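You operate a simulated robot arm through the tools that you are given. There is no shell and no other tool.

You run a simulated two-armed robot. Do the job below in one go: nothing can be reset, and whatever is moved stays where it is left.

Task
Power up for the shift: isolator on, reset, lamp test, speed matched, mode to auto.
Fine: lift speed equal to the pouch rate; one press each; start nothing; the display ends on READY.

It is judged by the outcome, as a careful person would: the job done as asked, and still so three seconds after it is handed in. It fails if anything else is knocked over, pushed out of place, dropped, spilled or broken.

Robot
Two 7-joint arms with two-finger parallel grippers on one trunk, on a base that drives. Base frame: it is fixed to the floor where the robot stands at the start and does not move with it; the origin is under the middle of the robot, x ahead of it, y to its left, z up. Units: mm, degrees, N and s.
The left shoulder is at the start at [21, 101, 1525], the right one opposite. With the tool pointing down near the work surface each hand reaches from about 100 to 480 mm from the robot's upright axis, wherever it stands, measured 20 degrees to its own side. Places, roughly: feed button [200, 300, 1300]; jog button [300, 200, 1100]; lamp test button [200, 300, 1200]; lift button [200, 400, 1300]; mode switch [200, 400, 1400]; pouch button [200, 500, 1300]; red isolator [300, 100, 1300]; red stop knob [200, 500, 1200]; reset button [200, 400, 1200]; weigh button [200, 500, 1300]. Payload 2.4 kg a hand.
The TCP of each hand is the grasp point between the finger pads, 24 mm short of the fingertips. In the tool frame z runs along the fingers and y along their closing line. Largest opening 68 mm; finger width 17, thickness 10; the body of the gripper, 40 by 70 mm, starts 41 mm behind the TCP.
Orientation is told as [roll, pitch, yaw] about the base's x, y, z axes, in that order, counted from this pose: with the fingers straight down and closing along the base's y, the tool's x points along the base's -x, its y along +y and its z along -z.

Tools
- The arms move only by the tool play_rows. It takes "left_increments", "right_increments" or both (then of equal length, played together; a hand with none holds still); each is a list that holds one entry, the list of rows, each a list of 7 numbers: the shift along the tool's x, y, z in mm, then the turn, a rotation vector about the tool's x, y, z in rad, then the closure, from 0 (fully open) to 1 (shut). In form: [[[dx, dy, dz, wx, wy, wz, grip], ...]]. A call has 1 to 20 rows; each row shifts and turns the commanded pose from where the row before left it, along the tool's axes as they then stand. A row lasts 0.2 s, in which the tool goes at most 50 mm and 8.6 degrees; a call with a longer step from one row to the next is refused whole, and so is a gripper value outside its range. A pose out of reach is approached as far as the arm can. The call stops where the force on the tool passes 40 N (or 10 N more than at its start, if that is more) or the arm is blocked; 0.2 s more then pass. Each finger travels about 72 mm/s and halts on what it meets, pressing with about 36 N; the grip force reading is that of the motor and also rises with nothing between the fingers. The clock runs only during rows and for 0.2 s after the last one: add rows that do not move to give the fingers time. It gives the time, the measured TCP pose, the force on the tool (base axes), the opening and the grip force at its end, in the units of the frame above (readings bear some noise), with the torque about the TCP (base axes, N m) and any sound that the robot's microphone picked up, and new pictures: "views" is both (left out), scene, wrist or none (wrist: the cameras of the hands that moved).
- Cameras (640 x 400 px; columns grow to the right, rows downward): "scene" is now at [78.2, 58.7, 1701.8]; the picture's right is [0.53, -0.85, 0.00], its down [-0.30, -0.19, -0.93] and it looks along [0.79, 0.49, -0.36] (base axes); focal length 214 px, centre (320, 200). "left" rides on the left gripper at [84, -11, -75] in its tool frame; the picture's right is [0.13, 0.99, 0.00], its down [-0.60, 0.08, -0.79] and it looks along [-0.79, 0.10, 0.61] (tool axes); focal length 251 px, centre (320, 200). "right" rides on the right gripper at [84, 11, -75] in its tool frame; the picture's right is [-0.13, 0.99, 0.00], its down [-0.60, -0.08, -0.79] and it looks along [-0.79, -0.10, 0.61] (tool axes); focal length 251 px, centre (320, 200).
- slide_trunk(by): slides the trunk up (or, below 0, down) by that many mm; the arms and the scene camera ride with it, the base frame stays. It gives what a move gives, with no picture.
- roll_base(legs): drives the robot by 1 to 6 legs, each [ahead, left, turn to the left] in mm, mm and degrees, along the robot's own axes; the way and the turn of a leg run together, so that a leg with both is an arc; at most 1500 mm and 180 degrees a leg. The arms and the cameras ride along, it lands a little off, and it stops where it bumps. It gives what a move gives, and a new picture of the scene camera.
- head_to(pan, tilt): turns the head with the scene camera to pan (to the left, within 86 degrees either way) and tilt (down, from -29 to 69), counted from straight ahead of the robot. It gives what a move gives, and a new picture of the scene camera.
- point_at(camera, pixels): for up to 12 pixels [column, row] of the newest picture of that camera ("zoom" is the newest enlarged one), the place [x, y, z] in the base frame of the surface seen there, good to about 3 mm, but the place of the scene camera against the robot may be out by one fixed shift of up to 18 mm in any direction. It takes no simulated time.
- enlarge(camera, box): a new picture of the part [left, top, right, bottom] of that camera's present view, enlarged. It takes no simulated time.
- finish_job(): hands the job in; it is judged then, once.

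Leave the grippers open and the arms clear of the work at the hand-in unless told otherwise.

The tools are called after ">>>" as a command line: name --argument value ..., lists and objects as JSON in quotes. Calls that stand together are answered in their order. play_rows: Moves the arms, as the interface text tells. Its arguments: {"type":"object","properties":{"left_increments":{"type":"array"},"right_increments":{"type":"array"},"views":{"type":"string","enum":["both","scene","wrist","none"]}},"required":[]} The other tools are called the same way: slide_trunk (by) slides the trunk up or down; roll_base (legs) drives the base; head_to (pan, tilt) turns the head that bears the scene camera; point_at (camera, pixels) gives the place of the surface under pixels of a picture; enlarge (camera, box) takes an enlarged picture of a part of a camera's view; finish_job () hands the job in.

At the start:

```text
clock: 0.0
left_eef_pos: [123.8, 189.3, 1670.9]
left_tool_rot: [-0.2, 0.0, 0.0]
left_contact_force: [0.2, -0.2, -0.5]
left_moment: [-0.04, -0.03, 0.0]
left_width: 68.0
left_finger_force: 0.0
right_eef_pos: [276.4, 11.1, 1631.3]
right_tool_rot: [-0.1, 0.0, 0.0]
right_contact_force: [-1.0, 0.1, 0.3]
right_moment: [-0.02, -0.01, 0.01]
right_width: 68.1
right_finger_force: 0.1
trunk travel left (down, up): [-738.0, 111.0]
robot x, y, heading: [1.3, -1.1, 0.1]
head pan, tilt: [31.9, 20.9]
```

scene: 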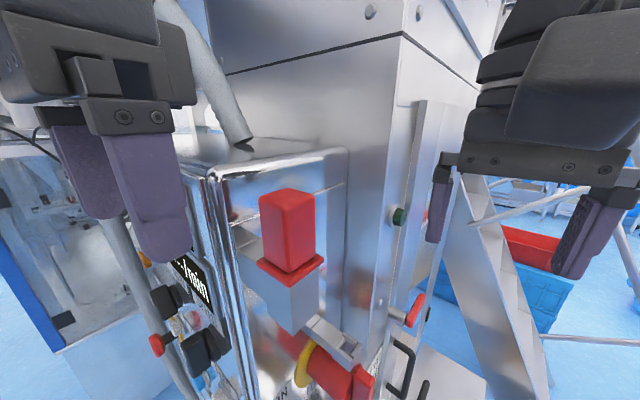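
right: 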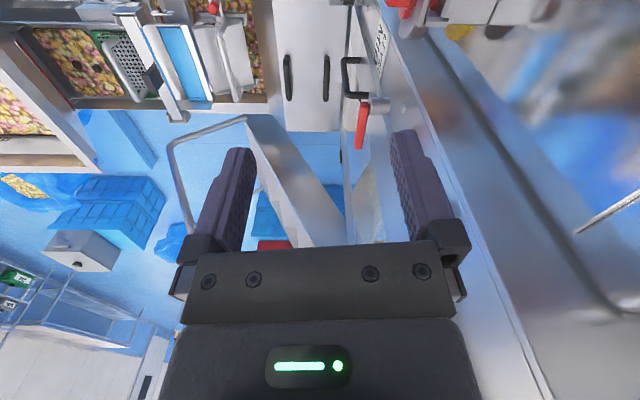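
left: 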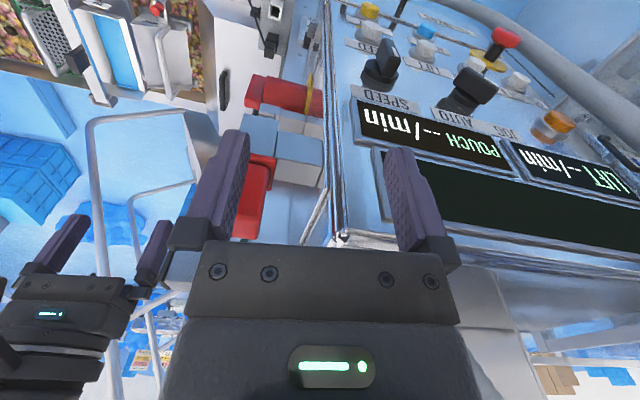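

The control cabinet stands ahead and to the left. Its panel face is seen edge-on at about (190,290) in the scene view and better from the left wrist camera. First I'll enlarge both views to read the labels, without moving.

>>> enlarge --camera "left" --box '[320, 0, 640, 200]'

>>> enlarge --camera "scene" --box '[120, 140, 460, 400]'

>>> point_at --camera "left" --pixels '[[440, 140], [590, 170], [380, 60], [470, 90], [505, 37], [370, 10], [425, 35], [480, 60], [515, 82], [550, 125], [400, 120], [345, 230]]'

>>> point_at --camera "scene" --pixels '[[287, 225], [290, 270], [280, 300], [340, 335], [250, 190], [215, 200], [335, 380], [410, 310], [398, 215], [320, 220]]'

```text
2.00 times, centred on (480, 100) of left
```

zoom: 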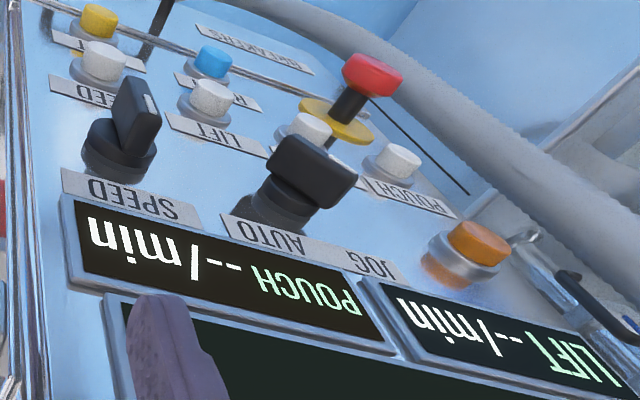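

```text
1.54 times, centred on (290, 270) of scene
```

zoom: 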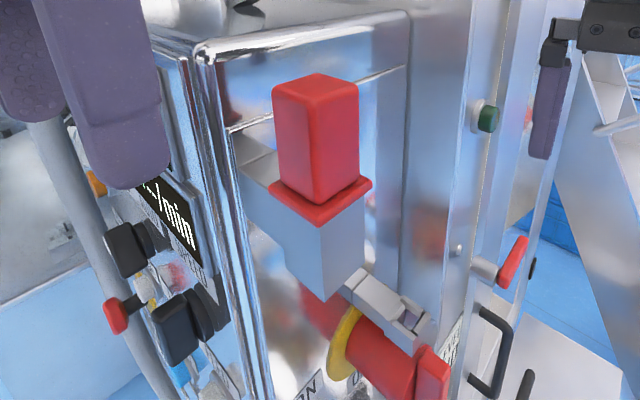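

```text
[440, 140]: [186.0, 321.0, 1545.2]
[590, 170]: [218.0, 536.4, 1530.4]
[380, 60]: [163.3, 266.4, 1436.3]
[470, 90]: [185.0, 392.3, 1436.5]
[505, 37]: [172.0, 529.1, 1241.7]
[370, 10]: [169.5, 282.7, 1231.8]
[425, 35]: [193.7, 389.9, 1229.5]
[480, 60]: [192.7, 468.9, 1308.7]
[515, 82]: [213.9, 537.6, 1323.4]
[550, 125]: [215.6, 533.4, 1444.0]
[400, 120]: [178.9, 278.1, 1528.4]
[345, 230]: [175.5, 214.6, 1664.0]
```

```text
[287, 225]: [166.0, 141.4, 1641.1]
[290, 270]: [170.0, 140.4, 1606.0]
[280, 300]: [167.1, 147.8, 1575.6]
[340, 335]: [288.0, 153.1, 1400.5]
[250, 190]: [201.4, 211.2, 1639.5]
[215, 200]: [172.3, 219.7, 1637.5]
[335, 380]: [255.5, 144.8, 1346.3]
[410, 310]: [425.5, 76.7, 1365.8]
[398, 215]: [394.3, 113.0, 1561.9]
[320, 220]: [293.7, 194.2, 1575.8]
```

The panel faces the robot (plane about x=200, y 220–560), with the displays on top. The isolator is on the side wall at y about 200. The robot is too close, so I'll back straight away to get an overview.

>>> roll_base --legs '[[-450, 0, 0]]'

```text
clock: 2.7
left_eef_pos: [-321.2, 188.8, 1671.3]
left_tool_rot: [-0.1, -0.1, 0.1]
left_contact_force: [-0.1, 0.2, 0.0]
left_moment: [0.01, 0.0, 0.02]
left_width: 68.1
left_finger_force: 0.0
right_eef_pos: [-168.9, 12.9, 1631.5]
right_tool_rot: [0.1, 0.0, 0.2]
right_contact_force: [0.5, 0.8, -0.1]
right_moment: [0.03, -0.01, 0.03]
right_width: 68.1
right_finger_force: 0.2
trunk travel left (down, up): [-738.0, 111.0]
robot x, y, heading: [-441.6, -3.6, 0.1]
head pan, tilt: [31.9, 20.9]
```

scene: 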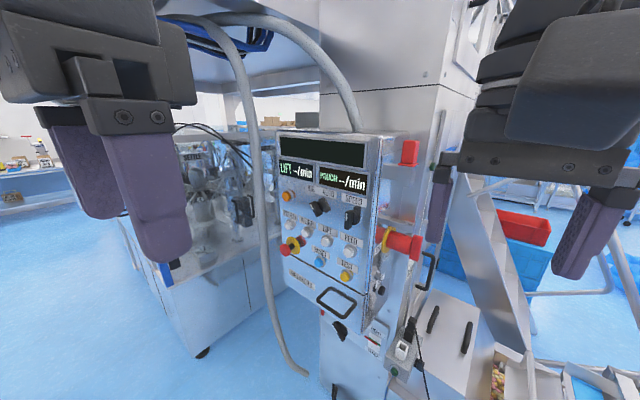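

Now the panel can be seen. I'll enlarge it.

>>> enlarge --camera "scene" --box '[260, 125, 440, 240]'

>>> enlarge --camera "scene" --box '[270, 180, 400, 290]'

>>> enlarge --camera "scene" --box '[310, 280, 450, 390]'

>>> enlarge --camera "scene" --box '[360, 120, 450, 290]'

```text
3.48 times, centred on (350, 182) of scene
```

zoom: 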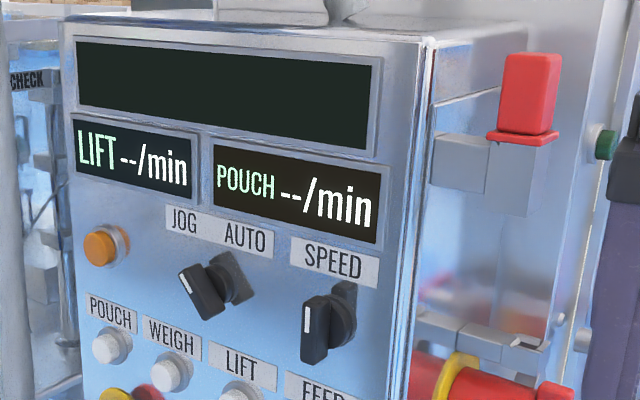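

```text
3.64 times, centred on (335, 235) of scene
```

zoom: 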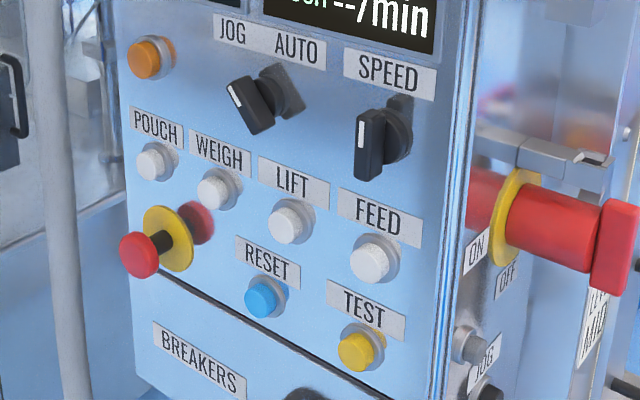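

```text
3.64 times, centred on (380, 335) of scene
```

zoom: 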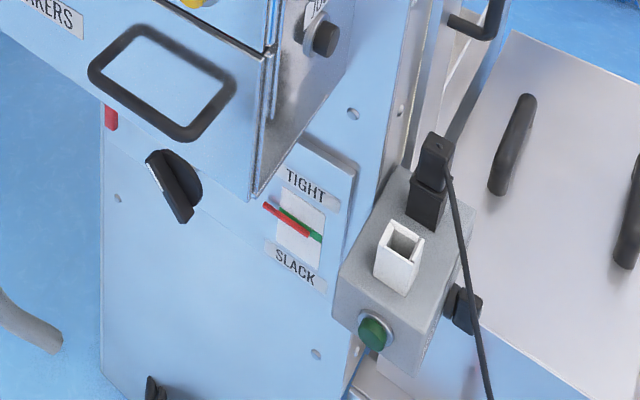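

```text
2.35 times, centred on (405, 205) of scene
```

zoom: 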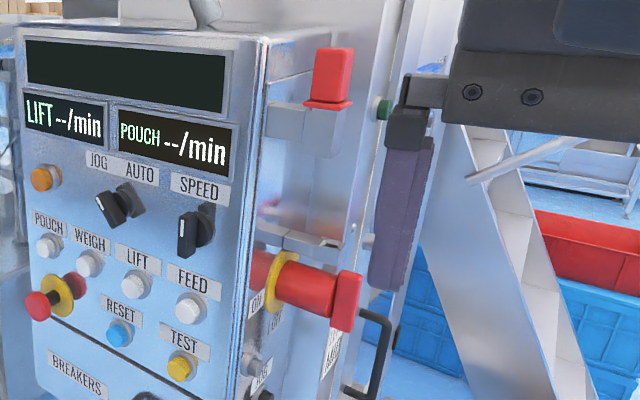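

The layout is clear: orange button at the upper left, JOG/AUTO selector, SPEED knob, POUCH/WEIGH/LIFT/FEED buttons, RESET (blue), TEST (yellow), and the isolator on the side with ON/OFF labels. There's a label near the isolator that I can't read yet. I'll roll to the right to see the side face.

>>> roll_base --legs '[[0, -400, 0]]'

>>> head_to --pan 40 --tilt 25

```text
clock: 5.0
left_eef_pos: [-319.9, -186.7, 1671.9]
left_tool_rot: [0.1, -0.1, -0.3]
left_contact_force: [0.2, -0.2, -0.9]
left_moment: [0.02, -0.01, 0.04]
left_width: 67.8
left_finger_force: 0.1
right_eef_pos: [-169.0, -364.6, 1632.4]
right_tool_rot: [0.3, 0.0, -0.3]
right_contact_force: [0.3, -0.4, -0.1]
right_moment: [0.05, 0.03, -0.01]
right_width: 68.3
right_finger_force: 0.1
trunk travel left (down, up): [-738.0, 111.0]
robot x, y, heading: [-445.5, -368.7, -0.3]
head pan, tilt: [31.9, 20.9]
stopped in leg 1: the robot was blocked; the commanded pose is now the measured one
```

scene: 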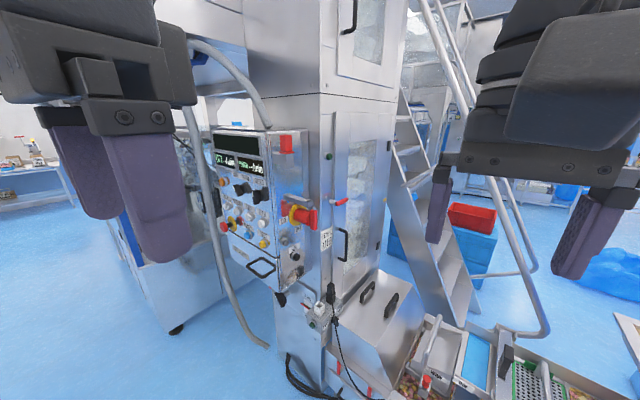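

```text
clock: 5.7
left_eef_pos: [-320.6, -180.8, 1672.8]
left_tool_rot: [-0.1, 0.0, -0.1]
left_contact_force: [-0.3, -0.7, -0.5]
left_moment: [-0.02, 0.01, 0.0]
left_width: 67.9
left_finger_force: 0.2
right_eef_pos: [-168.0, -358.3, 1632.3]
right_tool_rot: [-0.1, 0.1, -0.3]
right_contact_force: [0.1, 0.6, -0.7]
right_moment: [-0.01, -0.01, 0.01]
right_width: 68.0
right_finger_force: 0.1
trunk travel left (down, up): [-738.0, 111.0]
robot x, y, heading: [-446.3, -372.0, -0.3]
head pan, tilt: [40.0, 25.0]
```

scene: 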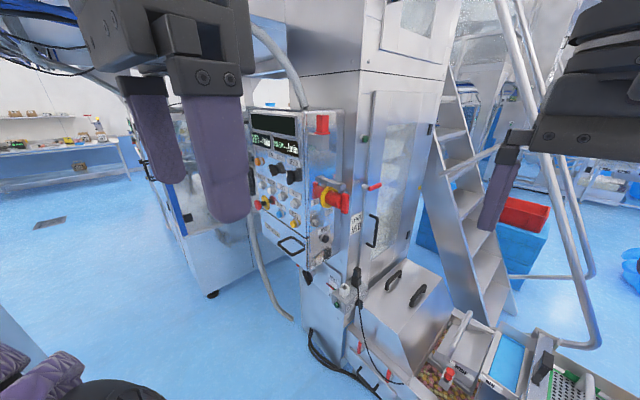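

The base bumped something on its right. I'll look that way, then at the panel.

>>> head_to --pan -70 --tilt 45

>>> head_to --pan 35 --tilt 27

>>> enlarge --camera "scene" --box '[260, 100, 440, 220]'

>>> enlarge --camera "scene" --box '[330, 150, 430, 260]'

```text
clock: 7.6
left_eef_pos: [-320.5, -180.9, 1670.3]
left_tool_rot: [-0.2, 0.0, -0.1]
left_contact_force: [0.2, 0.0, 0.4]
left_moment: [-0.01, -0.02, 0.0]
left_width: 67.8
left_finger_force: 0.0
right_eef_pos: [-168.3, -360.3, 1631.0]
right_tool_rot: [0.0, 0.0, -0.3]
right_contact_force: [-1.2, 0.3, 0.2]
right_moment: [0.0, -0.03, -0.01]
right_width: 68.1
right_finger_force: 0.1
trunk travel left (down, up): [-738.0, 111.0]
robot x, y, heading: [-444.4, -365.7, -0.1]
head pan, tilt: [-70.0, 45.0]
```

scene: 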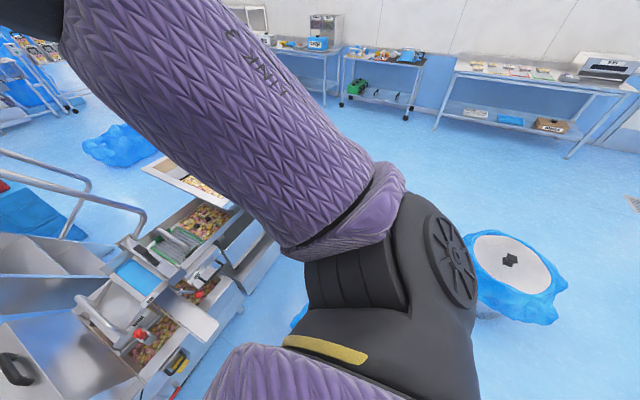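

```text
clock: 9.4
left_eef_pos: [-319.9, -182.5, 1670.9]
left_tool_rot: [0.0, -0.1, -0.2]
left_contact_force: [-0.1, 0.2, -0.6]
left_moment: [0.02, -0.02, -0.02]
left_width: 67.8
left_finger_force: 0.1
right_eef_pos: [-168.7, -360.8, 1631.2]
right_tool_rot: [0.0, 0.0, -0.3]
right_contact_force: [-0.1, 0.1, 0.3]
right_moment: [0.02, -0.01, 0.04]
right_width: 68.1
right_finger_force: 0.1
trunk travel left (down, up): [-738.0, 111.0]
robot x, y, heading: [-444.0, -366.3, -0.4]
head pan, tilt: [35.0, 27.0]
```

scene: 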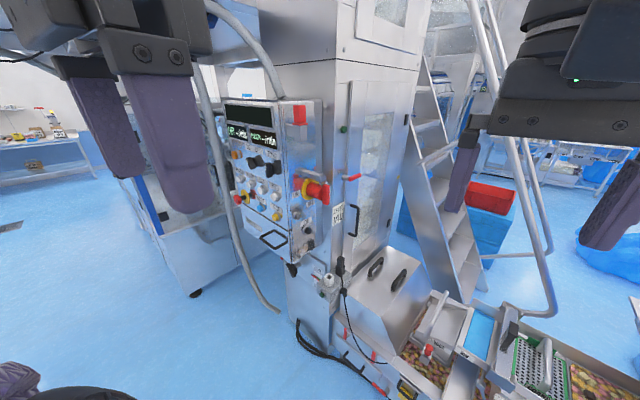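

```text
3.33 times, centred on (350, 160) of scene
```

zoom: 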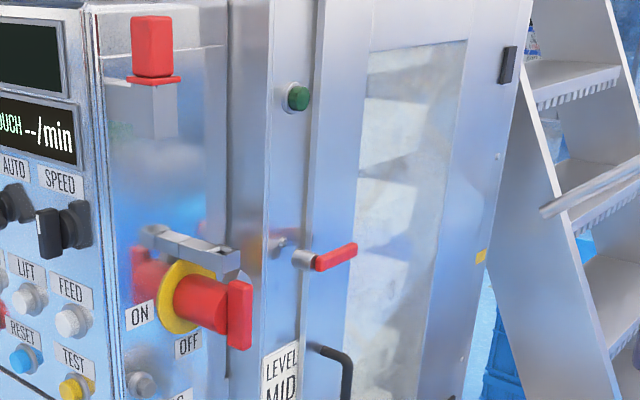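

```text
3.64 times, centred on (380, 205) of scene
```

zoom: 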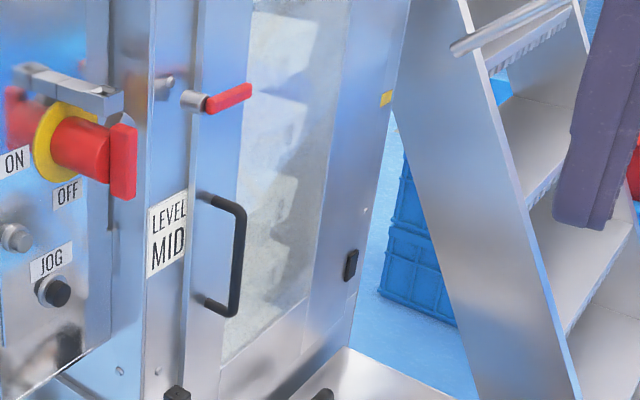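

I can now see the isolator: red barrel, yellow collar, a vertical grip bar, and the labels ON (towards the panel side) and OFF (below). A grey hasp sits above it. I'll drive back left and then closer, so the left arm faces the panel and the right arm the side, and lower the trunk.

>>> roll_base --legs '[[0, 440, 0], [180, 0, 0]]'

>>> slide_trunk --by -150

>>> head_to --pan 28 --tilt 22

```text
clock: 13.2
left_eef_pos: [-131.2, 252.2, 1671.3]
left_tool_rot: [-0.1, -0.1, -0.8]
left_contact_force: [0.7, -0.2, 0.2]
left_moment: [0.02, 0.03, -0.01]
left_width: 67.9
left_finger_force: 0.0
right_eef_pos: [18.1, 72.1, 1632.6]
right_tool_rot: [0.1, -0.1, -0.8]
right_contact_force: [0.3, -0.2, 0.2]
right_moment: [-0.02, 0.01, -0.04]
right_width: 68.1
right_finger_force: 0.0
trunk travel left (down, up): [-738.0, 111.0]
robot x, y, heading: [-258.8, 60.2, -0.7]
head pan, tilt: [35.0, 27.0]
```

scene: 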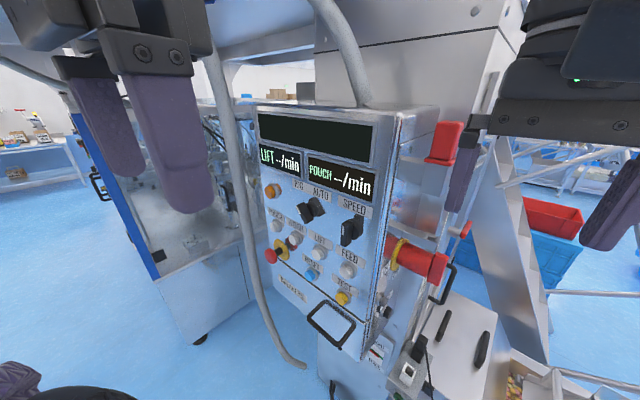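

```text
clock: 14.9
left_eef_pos: [-131.2, 249.4, 1521.7]
left_tool_rot: [-0.1, 0.0, -0.8]
left_contact_force: [-0.5, -0.6, -0.8]
left_moment: [0.02, -0.02, 0.03]
left_width: 67.9
left_finger_force: 0.0
right_eef_pos: [17.2, 72.0, 1481.2]
right_tool_rot: [-0.1, 0.0, -0.8]
right_contact_force: [0.5, -0.1, -0.5]
right_moment: [-0.04, -0.01, 0.02]
right_width: 68.1
right_finger_force: 0.0
trunk travel left (down, up): [-588.0, 261.0]
robot x, y, heading: [-259.9, 63.4, -0.7]
head pan, tilt: [35.0, 27.0]
```

```text
clock: 15.6
left_eef_pos: [-133.0, 251.7, 1521.3]
left_tool_rot: [-0.1, 0.1, -0.8]
left_contact_force: [0.4, -0.7, 0.0]
left_moment: [0.03, -0.03, -0.03]
left_width: 67.7
left_finger_force: 0.0
right_eef_pos: [17.1, 71.7, 1481.9]
right_tool_rot: [0.1, 0.1, -0.8]
right_contact_force: [-0.8, 0.9, 1.0]
right_moment: [0.0, -0.06, 0.0]
right_width: 67.9
right_finger_force: 0.0
trunk travel left (down, up): [-588.0, 261.0]
robot x, y, heading: [-257.0, 60.7, -0.8]
head pan, tilt: [28.0, 22.0]
```

scene: 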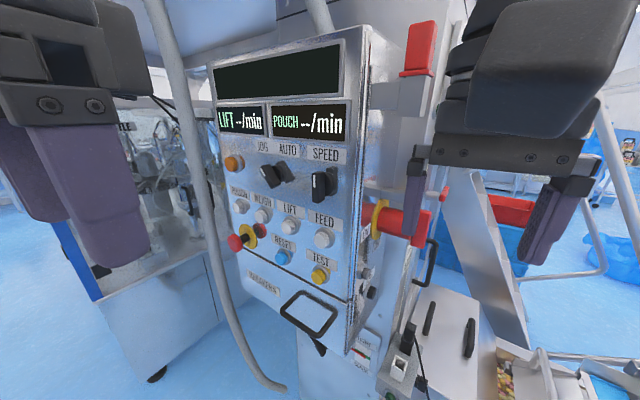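

I'll swing the right hand to the isolator side, pointing down and yawed about 50° left, so its wrist camera can look at the isolator.

>>> play_rows --right_increments '[[[0, -40, 15, 0, 0, 0, 0], [0, -40, 15, 0, 0, 0, 0], [-25, -21, 15, 0, 0, 0, 0], [-25, -10, 15, 0, 0, 0, 0], [-25, -10, 0, 0, 0, 0, 0], [0, 0, 0, 0, 0, -0.145, 0], [0, 0, 0, 0, 0, -0.145, 0], [0, 0, 0, 0, 0, -0.145, 0], [0, 0, 0, 0, 0, -0.145, 0], [0, 0, 0, 0, 0, -0.145, 0], [0, 0, 0, 0, 0, -0.145, 0], [0, 0, 0, 0, 0, 0, 0]]]' --views "wrist"

>>> enlarge --camera "right" --box '[200, 20, 440, 200]'

```text
clock: 18.2
left_eef_pos: [-132.4, 250.9, 1521.9]
left_tool_rot: [-0.1, 0.0, -0.8]
left_contact_force: [0.0, 1.1, 0.5]
left_moment: [0.0, 0.01, -0.02]
left_width: 68.0
left_finger_force: 0.1
right_eef_pos: [84.2, -46.9, 1417.1]
right_tool_rot: [-0.1, -0.1, 49.1]
right_contact_force: [-0.2, -0.2, 0.1]
right_moment: [0.0, 0.0, 0.02]
right_width: 68.1
right_finger_force: 0.1
right hand out of reach, approached as far as the arm can: row 11
trunk travel left (down, up): [-588.0, 261.0]
robot x, y, heading: [-262.2, 65.1, -0.8]
head pan, tilt: [28.0, 22.0]
```

right: 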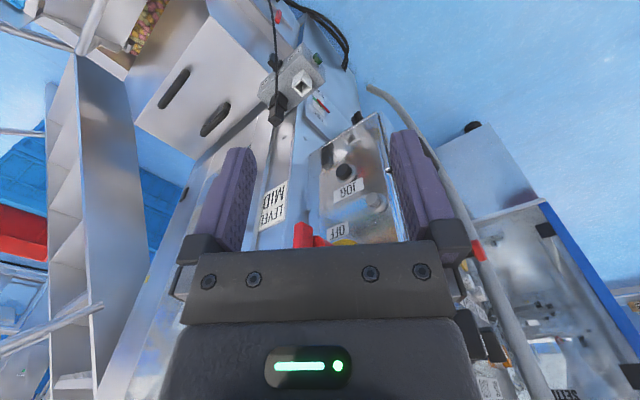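

```text
2.22 times, centred on (320, 110) of right
```

zoom: 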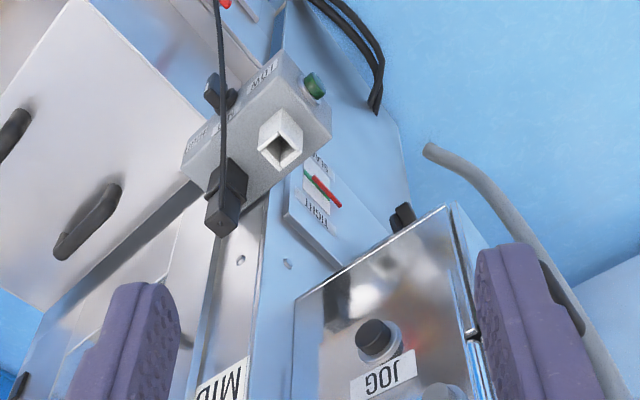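

The wrist picture is upside down, and the isolator hides just behind the gripper at (310,235). I'll raise the hand 110 mm to see it.

>>> play_rows --right_increments '[[[0, 0, -40, 0, 0, 0, 0], [0, 0, -40, 0, 0, 0, 0], [0, 0, -40, 0, 0, 0, 0], [0, 0, 0, 0, 0, 0, 0]]]' --views "wrist"

>>> enlarge --camera "right" --box '[220, 80, 420, 240]'

```text
clock: 19.2
left_eef_pos: [-132.1, 251.4, 1521.6]
left_tool_rot: [-0.1, 0.0, -0.9]
left_contact_force: [1.0, -0.2, -0.2]
left_moment: [-0.01, -0.01, 0.02]
left_width: 68.1
left_finger_force: 0.0
right_eef_pos: [36.0, -22.4, 1490.9]
right_tool_rot: [0.0, -0.1, 49.0]
right_contact_force: [-0.6, 0.8, 0.6]
right_moment: [0.01, 0.01, 0.01]
right_width: 67.8
right_finger_force: 0.1
right hand out of reach, approached as far as the arm can: row 1, 2, 3
trunk travel left (down, up): [-588.0, 261.0]
robot x, y, heading: [-259.5, 62.9, -0.6]
head pan, tilt: [28.0, 22.0]
```

right: 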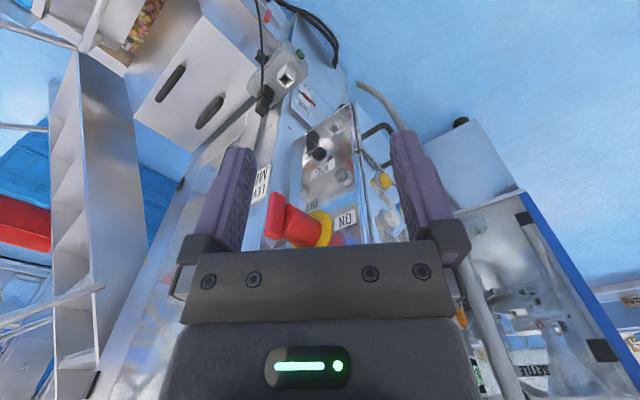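

```text
2.50 times, centred on (320, 160) of right
```

zoom: 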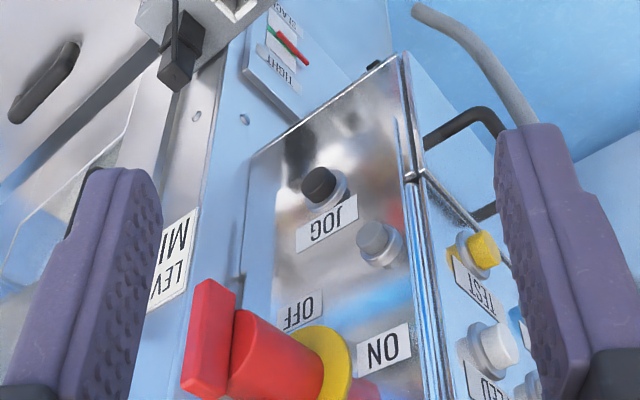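

Now the isolator's grip bar, barrel, and labels can be seen. I'll measure them through the wrist camera.

>>> point_at --camera "zoom" --pixels '[[222, 290], [190, 385], [210, 340], [196, 300], [228, 385], [270, 350], [345, 370], [385, 345], [300, 310], [320, 185], [375, 240], [240, 310]]'

>>> point_at --camera "scene" --pixels '[[428, 213], [433, 240], [432, 226], [415, 215], [385, 222], [400, 235], [425, 228], [438, 155], [443, 195], [356, 298]]'

>>> enlarge --camera "scene" --box '[340, 140, 460, 260]'

```text
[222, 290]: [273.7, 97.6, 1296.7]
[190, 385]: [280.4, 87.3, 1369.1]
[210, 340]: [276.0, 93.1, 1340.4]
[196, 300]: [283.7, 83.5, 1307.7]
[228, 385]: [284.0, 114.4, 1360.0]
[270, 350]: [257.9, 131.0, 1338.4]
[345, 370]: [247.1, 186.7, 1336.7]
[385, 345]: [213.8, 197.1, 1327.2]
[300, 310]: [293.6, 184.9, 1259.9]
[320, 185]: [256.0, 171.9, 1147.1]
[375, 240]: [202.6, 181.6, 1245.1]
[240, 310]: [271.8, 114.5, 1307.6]
```

```text
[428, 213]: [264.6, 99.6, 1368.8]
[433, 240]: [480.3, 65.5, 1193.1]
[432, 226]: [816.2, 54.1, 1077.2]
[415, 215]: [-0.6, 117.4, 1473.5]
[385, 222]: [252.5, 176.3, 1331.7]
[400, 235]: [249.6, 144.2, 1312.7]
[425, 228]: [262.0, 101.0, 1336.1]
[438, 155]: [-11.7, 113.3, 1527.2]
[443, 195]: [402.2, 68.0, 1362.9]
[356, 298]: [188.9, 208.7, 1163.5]
```

```text
3.33 times, centred on (400, 200) of scene
```

zoom: 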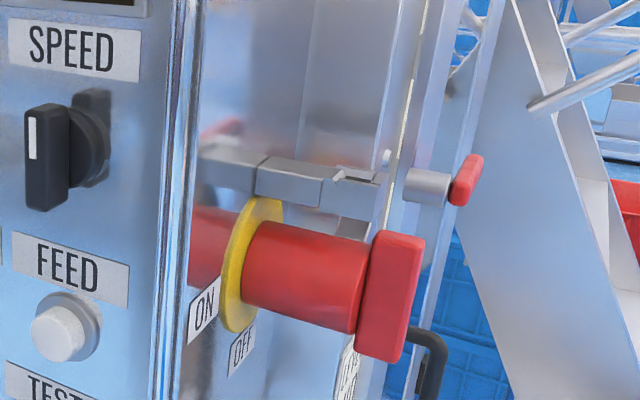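

The grip bar is centred near (277, 93, 1335). It is about 72 mm tall and the barrel is about 44 mm across. I'll drive nearer so the right hand can point at the side face comfortably.

>>> roll_base --legs '[[0, -100, 0], [185, 0, 0]]'

>>> play_rows --right_increments '[[[0, 0, 20, 0, -0.145, 0, 0], [0, 0, 20, 0, -0.145, 0, 0], [0, 0, 10, 0, -0.145, 0, 0], [0, 0, 0, 0, -0.145, 0, 0], [0, 0, 0, 0, -0.145, 0, 0], [0, 0, 0, 0, -0.145, 0, 0], [0, 0, 0, 0, 0, 0, 0]]]'

```text
clock: 21.5
left_eef_pos: [50.5, 147.4, 1520.8]
left_tool_rot: [-0.1, 0.0, -0.5]
left_contact_force: [0.4, 0.0, 0.6]
left_moment: [0.0, 0.02, 0.03]
left_width: 68.2
left_finger_force: 0.1
right_eef_pos: [219.7, -124.6, 1491.4]
right_tool_rot: [-0.1, -0.1, 49.2]
right_contact_force: [-0.1, -0.3, 0.3]
right_moment: [0.01, 0.01, 0.0]
right_width: 67.8
right_finger_force: 0.0
trunk travel left (down, up): [-588.0, 261.0]
robot x, y, heading: [-73.1, -37.9, -0.9]
head pan, tilt: [28.0, 22.0]
```

scene: 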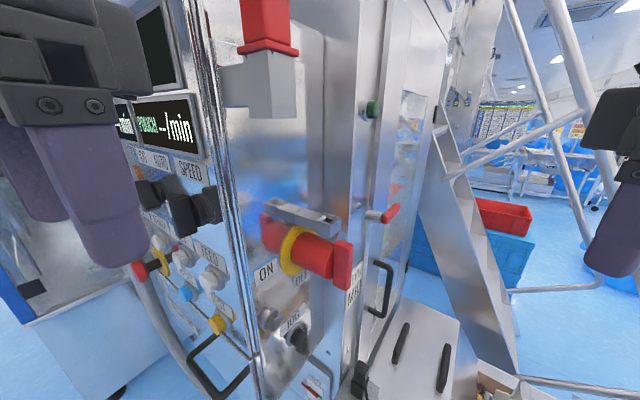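

```text
clock: 23.1
left_eef_pos: [49.8, 148.8, 1522.7]
left_tool_rot: [-0.2, 0.0, -0.6]
left_contact_force: [0.6, 0.4, 0.3]
left_moment: [0.0, 0.0, -0.01]
left_width: 68.0
left_finger_force: 0.1
right_eef_pos: [223.2, -121.4, 1443.1]
right_tool_rot: [0.0, -50.0, 49.2]
right_contact_force: [0.6, 0.4, -0.6]
right_moment: [0.0, 0.01, -0.01]
right_width: 68.2
right_finger_force: 0.0
trunk travel left (down, up): [-588.0, 261.0]
robot x, y, heading: [-73.1, -39.9, -0.4]
head pan, tilt: [28.0, 22.0]
```

scene: 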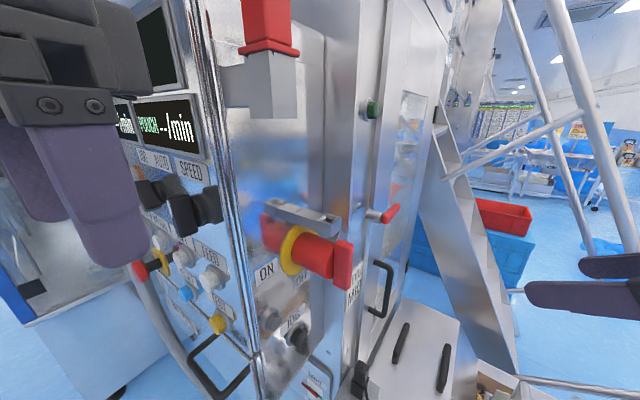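
right: 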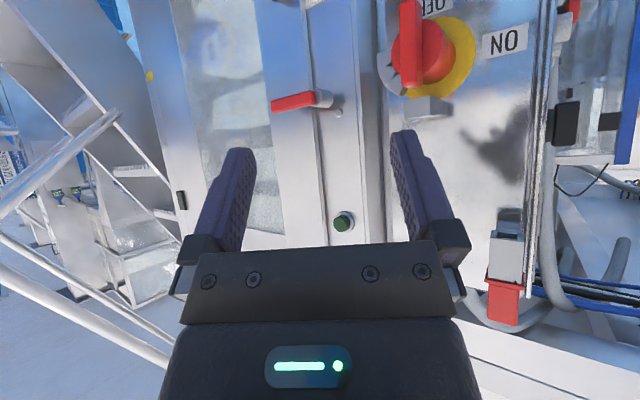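

This is a clear view of the isolator at (420,50) in the right camera. I'll enlarge it and measure.

>>> enlarge --camera "right" --box '[360, 0, 540, 110]'

>>> point_at --camera "right" --pixels '[[402, 50], [420, 50], [410, 8], [410, 82], [411, 40], [435, 70], [462, 30], [385, 70], [500, 80], [500, 140], [505, 40], [450, 105]]'

>>> enlarge --camera "scene" --box '[230, 170, 370, 290]'

```text
3.56 times, centred on (450, 55) of right
```

zoom: 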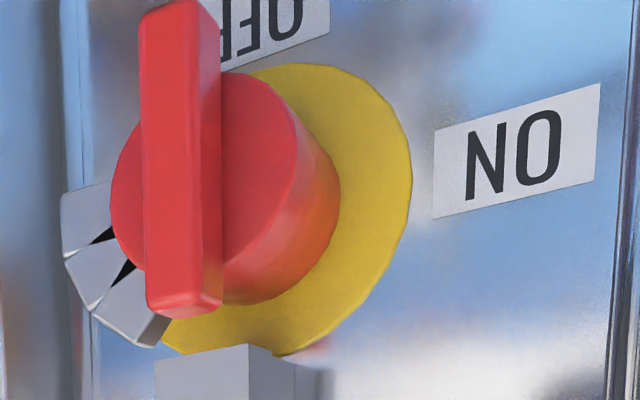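

```text
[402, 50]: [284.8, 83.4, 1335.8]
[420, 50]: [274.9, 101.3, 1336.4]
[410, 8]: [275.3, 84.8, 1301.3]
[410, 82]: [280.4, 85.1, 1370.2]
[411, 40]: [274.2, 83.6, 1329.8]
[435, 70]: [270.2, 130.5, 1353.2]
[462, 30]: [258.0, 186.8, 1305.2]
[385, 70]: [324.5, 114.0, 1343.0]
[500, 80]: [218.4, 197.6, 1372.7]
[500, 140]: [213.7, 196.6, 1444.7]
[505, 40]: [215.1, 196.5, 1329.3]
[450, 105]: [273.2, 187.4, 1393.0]
```

```text
3.33 times, centred on (300, 230) of scene
```

zoom: 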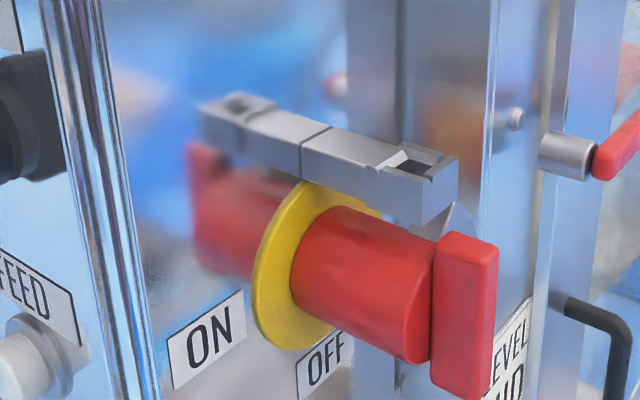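

I need to know what the grey piece around the barrel is. I'll measure several spots on it.

>>> enlarge --camera "right" --box '[360, 0, 480, 130]'

>>> point_at --camera "right" --pixels '[[383, 60], [387, 78], [396, 90], [403, 90], [381, 72], [415, 110], [405, 100], [425, 118], [440, 110], [453, 120], [398, 20], [422, 20]]'

>>> point_at --camera "scene" --pixels '[[282, 205], [300, 208], [318, 216], [330, 222], [322, 210], [334, 214], [318, 228], [290, 215], [327, 220], [278, 195], [312, 205], [340, 245]]'

```text
3.08 times, centred on (420, 65) of right
```

zoom: 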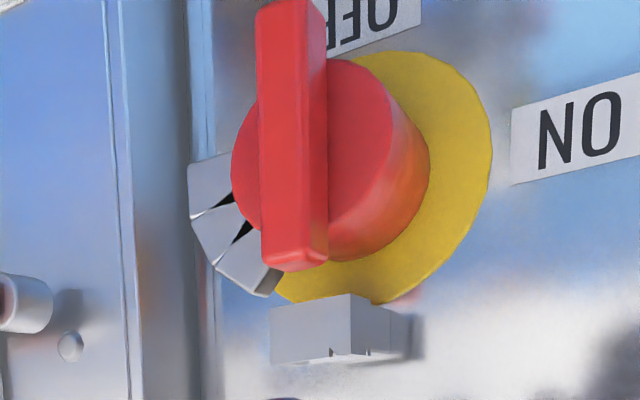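

```text
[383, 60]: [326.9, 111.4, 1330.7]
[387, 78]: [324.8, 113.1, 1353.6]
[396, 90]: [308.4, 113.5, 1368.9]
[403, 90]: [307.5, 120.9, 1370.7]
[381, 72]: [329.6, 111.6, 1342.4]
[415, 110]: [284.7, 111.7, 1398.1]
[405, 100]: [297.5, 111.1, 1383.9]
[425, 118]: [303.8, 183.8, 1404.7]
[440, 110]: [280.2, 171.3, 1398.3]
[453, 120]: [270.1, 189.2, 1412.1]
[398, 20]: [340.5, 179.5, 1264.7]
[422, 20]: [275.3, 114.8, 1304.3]
```

```text
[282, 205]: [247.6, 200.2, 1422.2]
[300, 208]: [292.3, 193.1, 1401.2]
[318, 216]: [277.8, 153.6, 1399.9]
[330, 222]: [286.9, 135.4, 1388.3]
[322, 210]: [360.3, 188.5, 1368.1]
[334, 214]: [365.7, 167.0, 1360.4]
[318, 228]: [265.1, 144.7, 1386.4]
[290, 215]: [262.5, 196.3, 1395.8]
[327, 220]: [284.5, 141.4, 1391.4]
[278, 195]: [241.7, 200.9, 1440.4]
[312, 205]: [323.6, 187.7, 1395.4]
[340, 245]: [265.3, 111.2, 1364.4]
```

The grip bar's front face is at y≈84, x 272–288, z 1297–1371, and it is about 30 mm deep. A grey guard arc lies behind it at y≥111, so the fingertips must stay short of y≈108. I'll level the right hand to point into the side wall (yaw ≈81°) and come to a stand-off 70 mm in front.

>>> play_rows --right_increments '[[[0, 0, 0, 0, -0.1396, 0, 0], [0, 0, 0, 0, -0.1396, 0, 0], [0, 0, 0, 0, -0.1396, 0, 0], [0, 0, 0, 0, -0.1396, 0, 0], [0, 0, 0, 0, -0.1396, 0, 0], [0, 0, 0, -0.1396, 0, 0, 0], [0, 0, 0, -0.1396, 0, 0, 0], [0, 0, 0, -0.1396, 0, 0, 0], [0, 0, 0, -0.1396, 0, 0, 0], [37, -8, 0, 0, 0, 0, 0], [37, -8, 0, 0, 0, 0, 0], [35, -8, 0, 0, 0, 0, 0], [0, 0, 40, 0, 0, 0, 0], [0, 0, 40, 0, 0, 0, 0], [0, 0, 30, 0, 0, 0, 0], [0, 0, 0, 0, 0, 0, 0]]]'

```text
clock: 26.5
left_eef_pos: [50.7, 147.9, 1521.4]
left_tool_rot: [-0.1, 0.0, -0.6]
left_contact_force: [0.4, -0.6, -0.8]
left_moment: [-0.01, -0.01, -0.03]
left_width: 68.2
left_finger_force: 0.1
right_eef_pos: [305.6, -43.7, 1349.9]
right_tool_rot: [12.6, -90.0, 44.6]
right_contact_force: [-0.2, 0.3, 0.3]
right_moment: [0.02, 0.02, 0.0]
right_width: 68.0
right_finger_force: 0.1
right hand out of reach, approached as far as the arm can: row 5, 7, 8, 9, 10, 11
trunk travel left (down, up): [-588.0, 261.0]
robot x, y, heading: [-74.4, -45.8, -0.9]
head pan, tilt: [28.0, 22.0]
```

scene: 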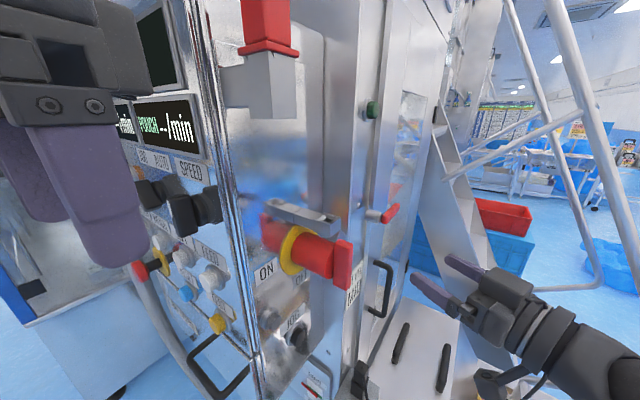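
right: 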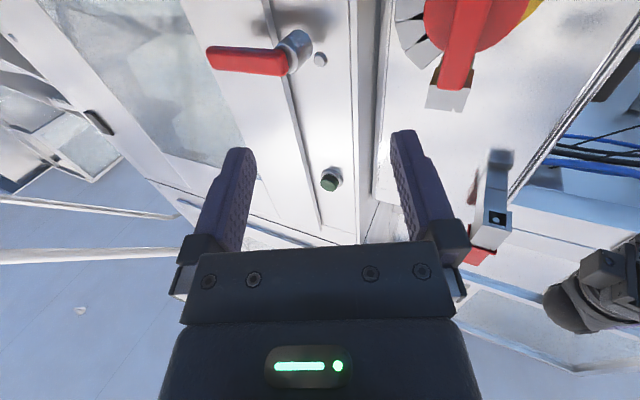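

The arm only got the hand to a yaw of about 57°, so the robot itself should turn left. I'll check the floor to the right and ahead before driving.

>>> head_to --pan -15 --tilt 55

>>> point_at --camera "scene" --pixels '[[100, 100], [200, 100], [300, 60], [300, 150], [200, 200], [100, 250], [200, 300], [300, 250], [400, 100], [450, 60], [320, 330], [500, 300]]'

>>> head_to --pan -60 --tilt 55

>>> point_at --camera "scene" --pixels '[[100, 100], [200, 100], [300, 60], [300, 150], [200, 200], [100, 250], [200, 300], [300, 250], [400, 100], [450, 60], [320, 330], [500, 300]]'

```text
clock: 27.6
left_eef_pos: [49.8, 148.1, 1521.5]
left_tool_rot: [-0.2, -0.1, -0.6]
left_contact_force: [-0.3, -0.4, 0.3]
left_moment: [0.01, 0.0, 0.02]
left_width: 67.8
left_finger_force: 0.1
right_eef_pos: [307.1, -43.5, 1349.7]
right_tool_rot: [3.2, -89.9, 54.0]
right_contact_force: [0.3, -0.7, 0.6]
right_moment: [-0.03, 0.01, 0.02]
right_width: 68.0
right_finger_force: 0.0
trunk travel left (down, up): [-588.0, 261.0]
robot x, y, heading: [-76.0, -41.8, -0.7]
head pan, tilt: [-15.0, 55.0]
```

scene: 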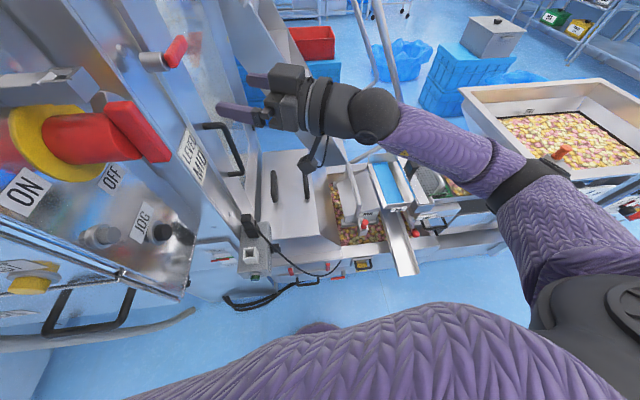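

```text
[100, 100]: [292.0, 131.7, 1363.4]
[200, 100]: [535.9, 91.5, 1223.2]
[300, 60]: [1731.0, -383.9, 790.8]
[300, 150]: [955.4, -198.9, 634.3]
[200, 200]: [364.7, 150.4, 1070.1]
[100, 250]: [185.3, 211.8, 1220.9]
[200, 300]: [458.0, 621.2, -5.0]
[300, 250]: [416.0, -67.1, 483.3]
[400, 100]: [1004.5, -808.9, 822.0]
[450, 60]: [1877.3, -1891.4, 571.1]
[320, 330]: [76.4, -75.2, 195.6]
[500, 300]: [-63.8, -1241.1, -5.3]
```

```text
clock: 28.7
left_eef_pos: [50.5, 148.6, 1522.5]
left_tool_rot: [-0.1, 0.0, -0.6]
left_contact_force: [-0.2, -0.4, 0.6]
left_moment: [-0.02, -0.02, 0.02]
left_width: 67.8
left_finger_force: 0.1
right_eef_pos: [305.7, -44.3, 1348.6]
right_tool_rot: [5.7, -89.9, 51.3]
right_contact_force: [0.5, -0.5, -0.4]
right_moment: [0.0, 0.0, -0.01]
right_width: 67.8
right_finger_force: 0.0
trunk travel left (down, up): [-588.0, 261.0]
robot x, y, heading: [-78.4, -37.7, -0.9]
head pan, tilt: [-60.0, 55.0]
```

scene: 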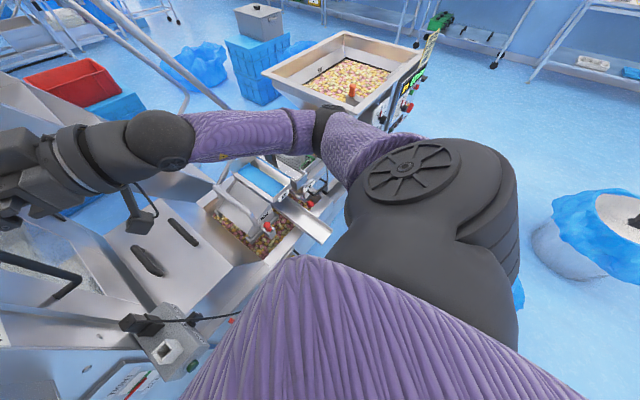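

```text
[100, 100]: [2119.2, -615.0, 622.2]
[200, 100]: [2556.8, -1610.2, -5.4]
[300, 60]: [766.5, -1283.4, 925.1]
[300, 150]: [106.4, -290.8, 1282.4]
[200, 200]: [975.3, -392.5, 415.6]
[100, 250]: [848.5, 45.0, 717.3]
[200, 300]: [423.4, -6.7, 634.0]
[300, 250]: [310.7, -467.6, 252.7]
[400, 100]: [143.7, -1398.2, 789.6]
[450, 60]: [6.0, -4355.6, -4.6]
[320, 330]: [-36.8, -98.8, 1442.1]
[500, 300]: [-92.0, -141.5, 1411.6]
```

>>> point_at --camera "scene" --pixels '[[560, 270], [600, 215], [520, 290], [540, 230], [635, 260], [580, 330], [540, 100], [480, 130], [330, 200], [310, 290], [315, 235], [240, 330]]'

>>> head_to --pan -86 --tilt 50

>>> point_at --camera "scene" --pixels '[[400, 220], [450, 200], [500, 220], [450, 260], [550, 200], [350, 150], [250, 130], [200, 130], [600, 300], [550, 100]]'

```text
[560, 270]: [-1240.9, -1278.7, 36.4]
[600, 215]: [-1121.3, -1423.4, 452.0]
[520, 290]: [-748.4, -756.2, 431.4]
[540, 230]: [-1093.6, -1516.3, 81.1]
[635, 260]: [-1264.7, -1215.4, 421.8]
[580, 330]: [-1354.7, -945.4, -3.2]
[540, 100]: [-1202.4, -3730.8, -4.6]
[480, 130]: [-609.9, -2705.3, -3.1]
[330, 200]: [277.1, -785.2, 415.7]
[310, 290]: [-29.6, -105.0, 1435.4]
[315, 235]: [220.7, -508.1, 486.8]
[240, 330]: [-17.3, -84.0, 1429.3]
```

```text
clock: 29.6
left_eef_pos: [49.7, 148.2, 1522.1]
left_tool_rot: [-0.2, 0.1, -0.6]
left_contact_force: [-0.5, 0.0, 0.5]
left_moment: [-0.02, 0.01, -0.05]
left_width: 68.1
left_finger_force: 0.1
right_eef_pos: [304.9, -43.0, 1349.3]
right_tool_rot: [5.7, -90.0, 51.4]
right_contact_force: [-0.3, -0.2, -0.3]
right_moment: [-0.05, 0.0, 0.02]
right_width: 68.1
right_finger_force: 0.0
trunk travel left (down, up): [-588.0, 261.0]
robot x, y, heading: [-75.8, -40.0, -0.8]
head pan, tilt: [-85.9, 50.0]
```

scene: 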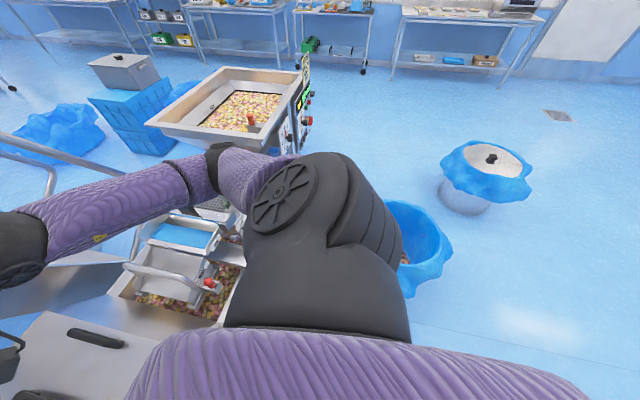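

```text
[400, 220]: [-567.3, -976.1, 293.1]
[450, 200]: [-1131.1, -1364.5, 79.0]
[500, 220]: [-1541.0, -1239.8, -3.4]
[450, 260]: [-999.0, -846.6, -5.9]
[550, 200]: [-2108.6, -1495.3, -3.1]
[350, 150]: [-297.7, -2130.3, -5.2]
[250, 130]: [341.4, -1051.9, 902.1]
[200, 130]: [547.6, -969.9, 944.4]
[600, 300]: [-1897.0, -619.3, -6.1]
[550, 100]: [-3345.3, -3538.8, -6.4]
```

There is a bag-lined bin near (-550,-880) that I should keep away from, and the line machinery starts at x≥220 for y<-500. The way to (-60,-160) is free. I'll pull the right hand back 120 mm, then roll right and turn 40° left.

>>> play_rows --right_increments '[[[0, 0, -40, 0, 0, 0, 0], [0, 0, -40, 0, 0, 0, 0], [0, 0, -40, 0, 0, 0, 0], [0, 0, 0, 0, 0, 0, 0]]]' --views "none"

>>> roll_base --legs '[[10, -120, 0], [0, 0, 40]]'

>>> head_to --pan 5 --tilt 28

```text
clock: 30.6
left_eef_pos: [50.8, 148.8, 1520.3]
left_tool_rot: [-0.1, 0.0, -0.7]
left_contact_force: [-0.2, 0.4, -0.6]
left_moment: [0.0, 0.03, 0.0]
left_width: 67.6
left_finger_force: 0.0
right_eef_pos: [239.5, -142.0, 1349.4]
right_tool_rot: [56.0, -90.0, 1.1]
right_contact_force: [0.2, -0.4, -0.3]
right_moment: [0.01, 0.01, 0.01]
right_width: 67.9
right_finger_force: 0.0
trunk travel left (down, up): [-588.0, 261.0]
robot x, y, heading: [-73.8, -39.2, -0.5]
head pan, tilt: [-85.9, 50.0]
```

```text
clock: 33.7
left_eef_pos: [-91.1, 65.7, 1522.0]
left_tool_rot: [-0.1, -0.1, 39.0]
left_contact_force: [-0.6, 0.2, 0.0]
left_moment: [0.02, 0.02, 0.04]
left_width: 68.1
left_finger_force: 0.0
right_eef_pos: [241.1, -35.7, 1348.5]
right_tool_rot: [0.0, -89.8, 96.7]
right_contact_force: [0.2, -0.1, -0.6]
right_moment: [-0.04, 0.0, 0.0]
right_width: 67.8
right_finger_force: 0.1
trunk travel left (down, up): [-588.0, 261.0]
robot x, y, heading: [-63.6, -159.5, 39.0]
head pan, tilt: [-85.9, 50.0]
```

scene: 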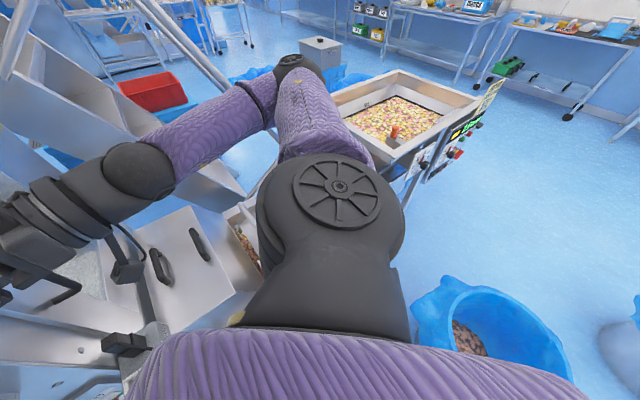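

```text
clock: 35.4
left_eef_pos: [-90.5, 65.7, 1522.6]
left_tool_rot: [-0.1, 0.0, 39.2]
left_contact_force: [-0.4, -0.9, 0.3]
left_moment: [-0.01, 0.04, 0.01]
left_width: 68.3
left_finger_force: 0.1
right_eef_pos: [241.0, -35.1, 1349.1]
right_tool_rot: [-0.1, -90.0, 97.0]
right_contact_force: [-0.6, 0.2, -0.1]
right_moment: [0.0, 0.0, -0.03]
right_width: 68.1
right_finger_force: 0.1
trunk travel left (down, up): [-588.0, 261.0]
robot x, y, heading: [-67.5, -161.5, 38.7]
head pan, tilt: [5.0, 28.0]
```

scene: 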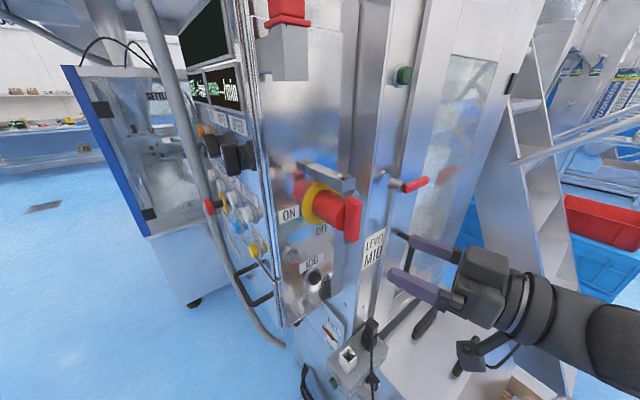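

I'll turn the hand to a yaw of 81° and come in front of the bar, staying 70 mm or so off.

>>> play_rows --right_increments '[[[0, 0, 0, 0.139, 0, 0, 0], [0, 0, 0, 0.139, 0, 0, 0], [7, -10, 0, 0, 0, 0, 0], [8, -10, 0, 0, 0, 0, 0], [0, 0, 22, 0, 0, 0, 0], [0, 0, 23, 0, 0, 0, 0], [0, 0, 0, 0, 0, 0, 0]]]'

```text
clock: 37.0
left_eef_pos: [-90.2, 66.0, 1521.1]
left_tool_rot: [-0.1, 0.1, 39.1]
left_contact_force: [0.5, 0.2, -0.1]
left_moment: [-0.02, 0.02, 0.05]
left_width: 68.0
left_finger_force: 0.1
right_eef_pos: [249.0, 16.3, 1330.4]
right_tool_rot: [-8.2, -89.3, 104.6]
right_contact_force: [0.8, 0.8, 0.6]
right_moment: [-0.02, 0.02, -0.02]
right_width: 68.0
right_finger_force: 0.0
right hand out of reach, approached as far as the arm can: row 1, 2
trunk travel left (down, up): [-588.0, 261.0]
robot x, y, heading: [-67.9, -159.1, 39.2]
head pan, tilt: [5.0, 28.0]
```

scene: 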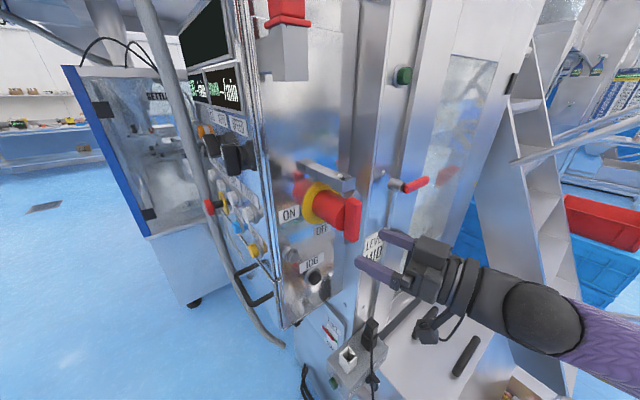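
right: 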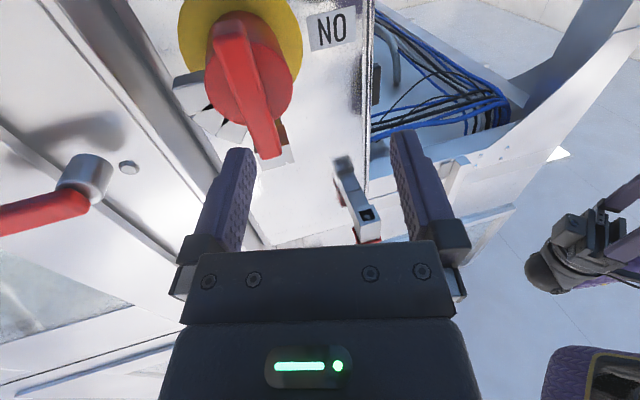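

The hand stays at a yaw of about 96°. The wrist probably comes too near the shoulder when turning there. I'm further forward now, so I'll try the turn again.

>>> play_rows --right_increments '[[[0, -10, 0, 0.1, 0, 0, 0], [0, -10, 0, 0.1, 0, 0, 0], [0, 0, 0, 0.08, 0, 0, 0], [0, 0, 0, 0, 0, 0, 0]]]' --views "none"

```text
clock: 38.0
left_eef_pos: [-89.5, 65.1, 1521.3]
left_tool_rot: [0.0, 0.0, 39.2]
left_contact_force: [0.4, -0.2, -0.4]
left_moment: [0.01, 0.04, -0.01]
left_width: 67.8
left_finger_force: 0.2
right_eef_pos: [268.8, 18.6, 1330.5]
right_tool_rot: [-23.0, -89.2, 103.2]
right_contact_force: [0.0, -0.5, -0.1]
right_moment: [-0.02, 0.02, 0.01]
right_width: 67.9
right_finger_force: 0.1
trunk travel left (down, up): [-588.0, 261.0]
robot x, y, heading: [-67.4, -155.3, 39.0]
head pan, tilt: [5.0, 28.0]
```

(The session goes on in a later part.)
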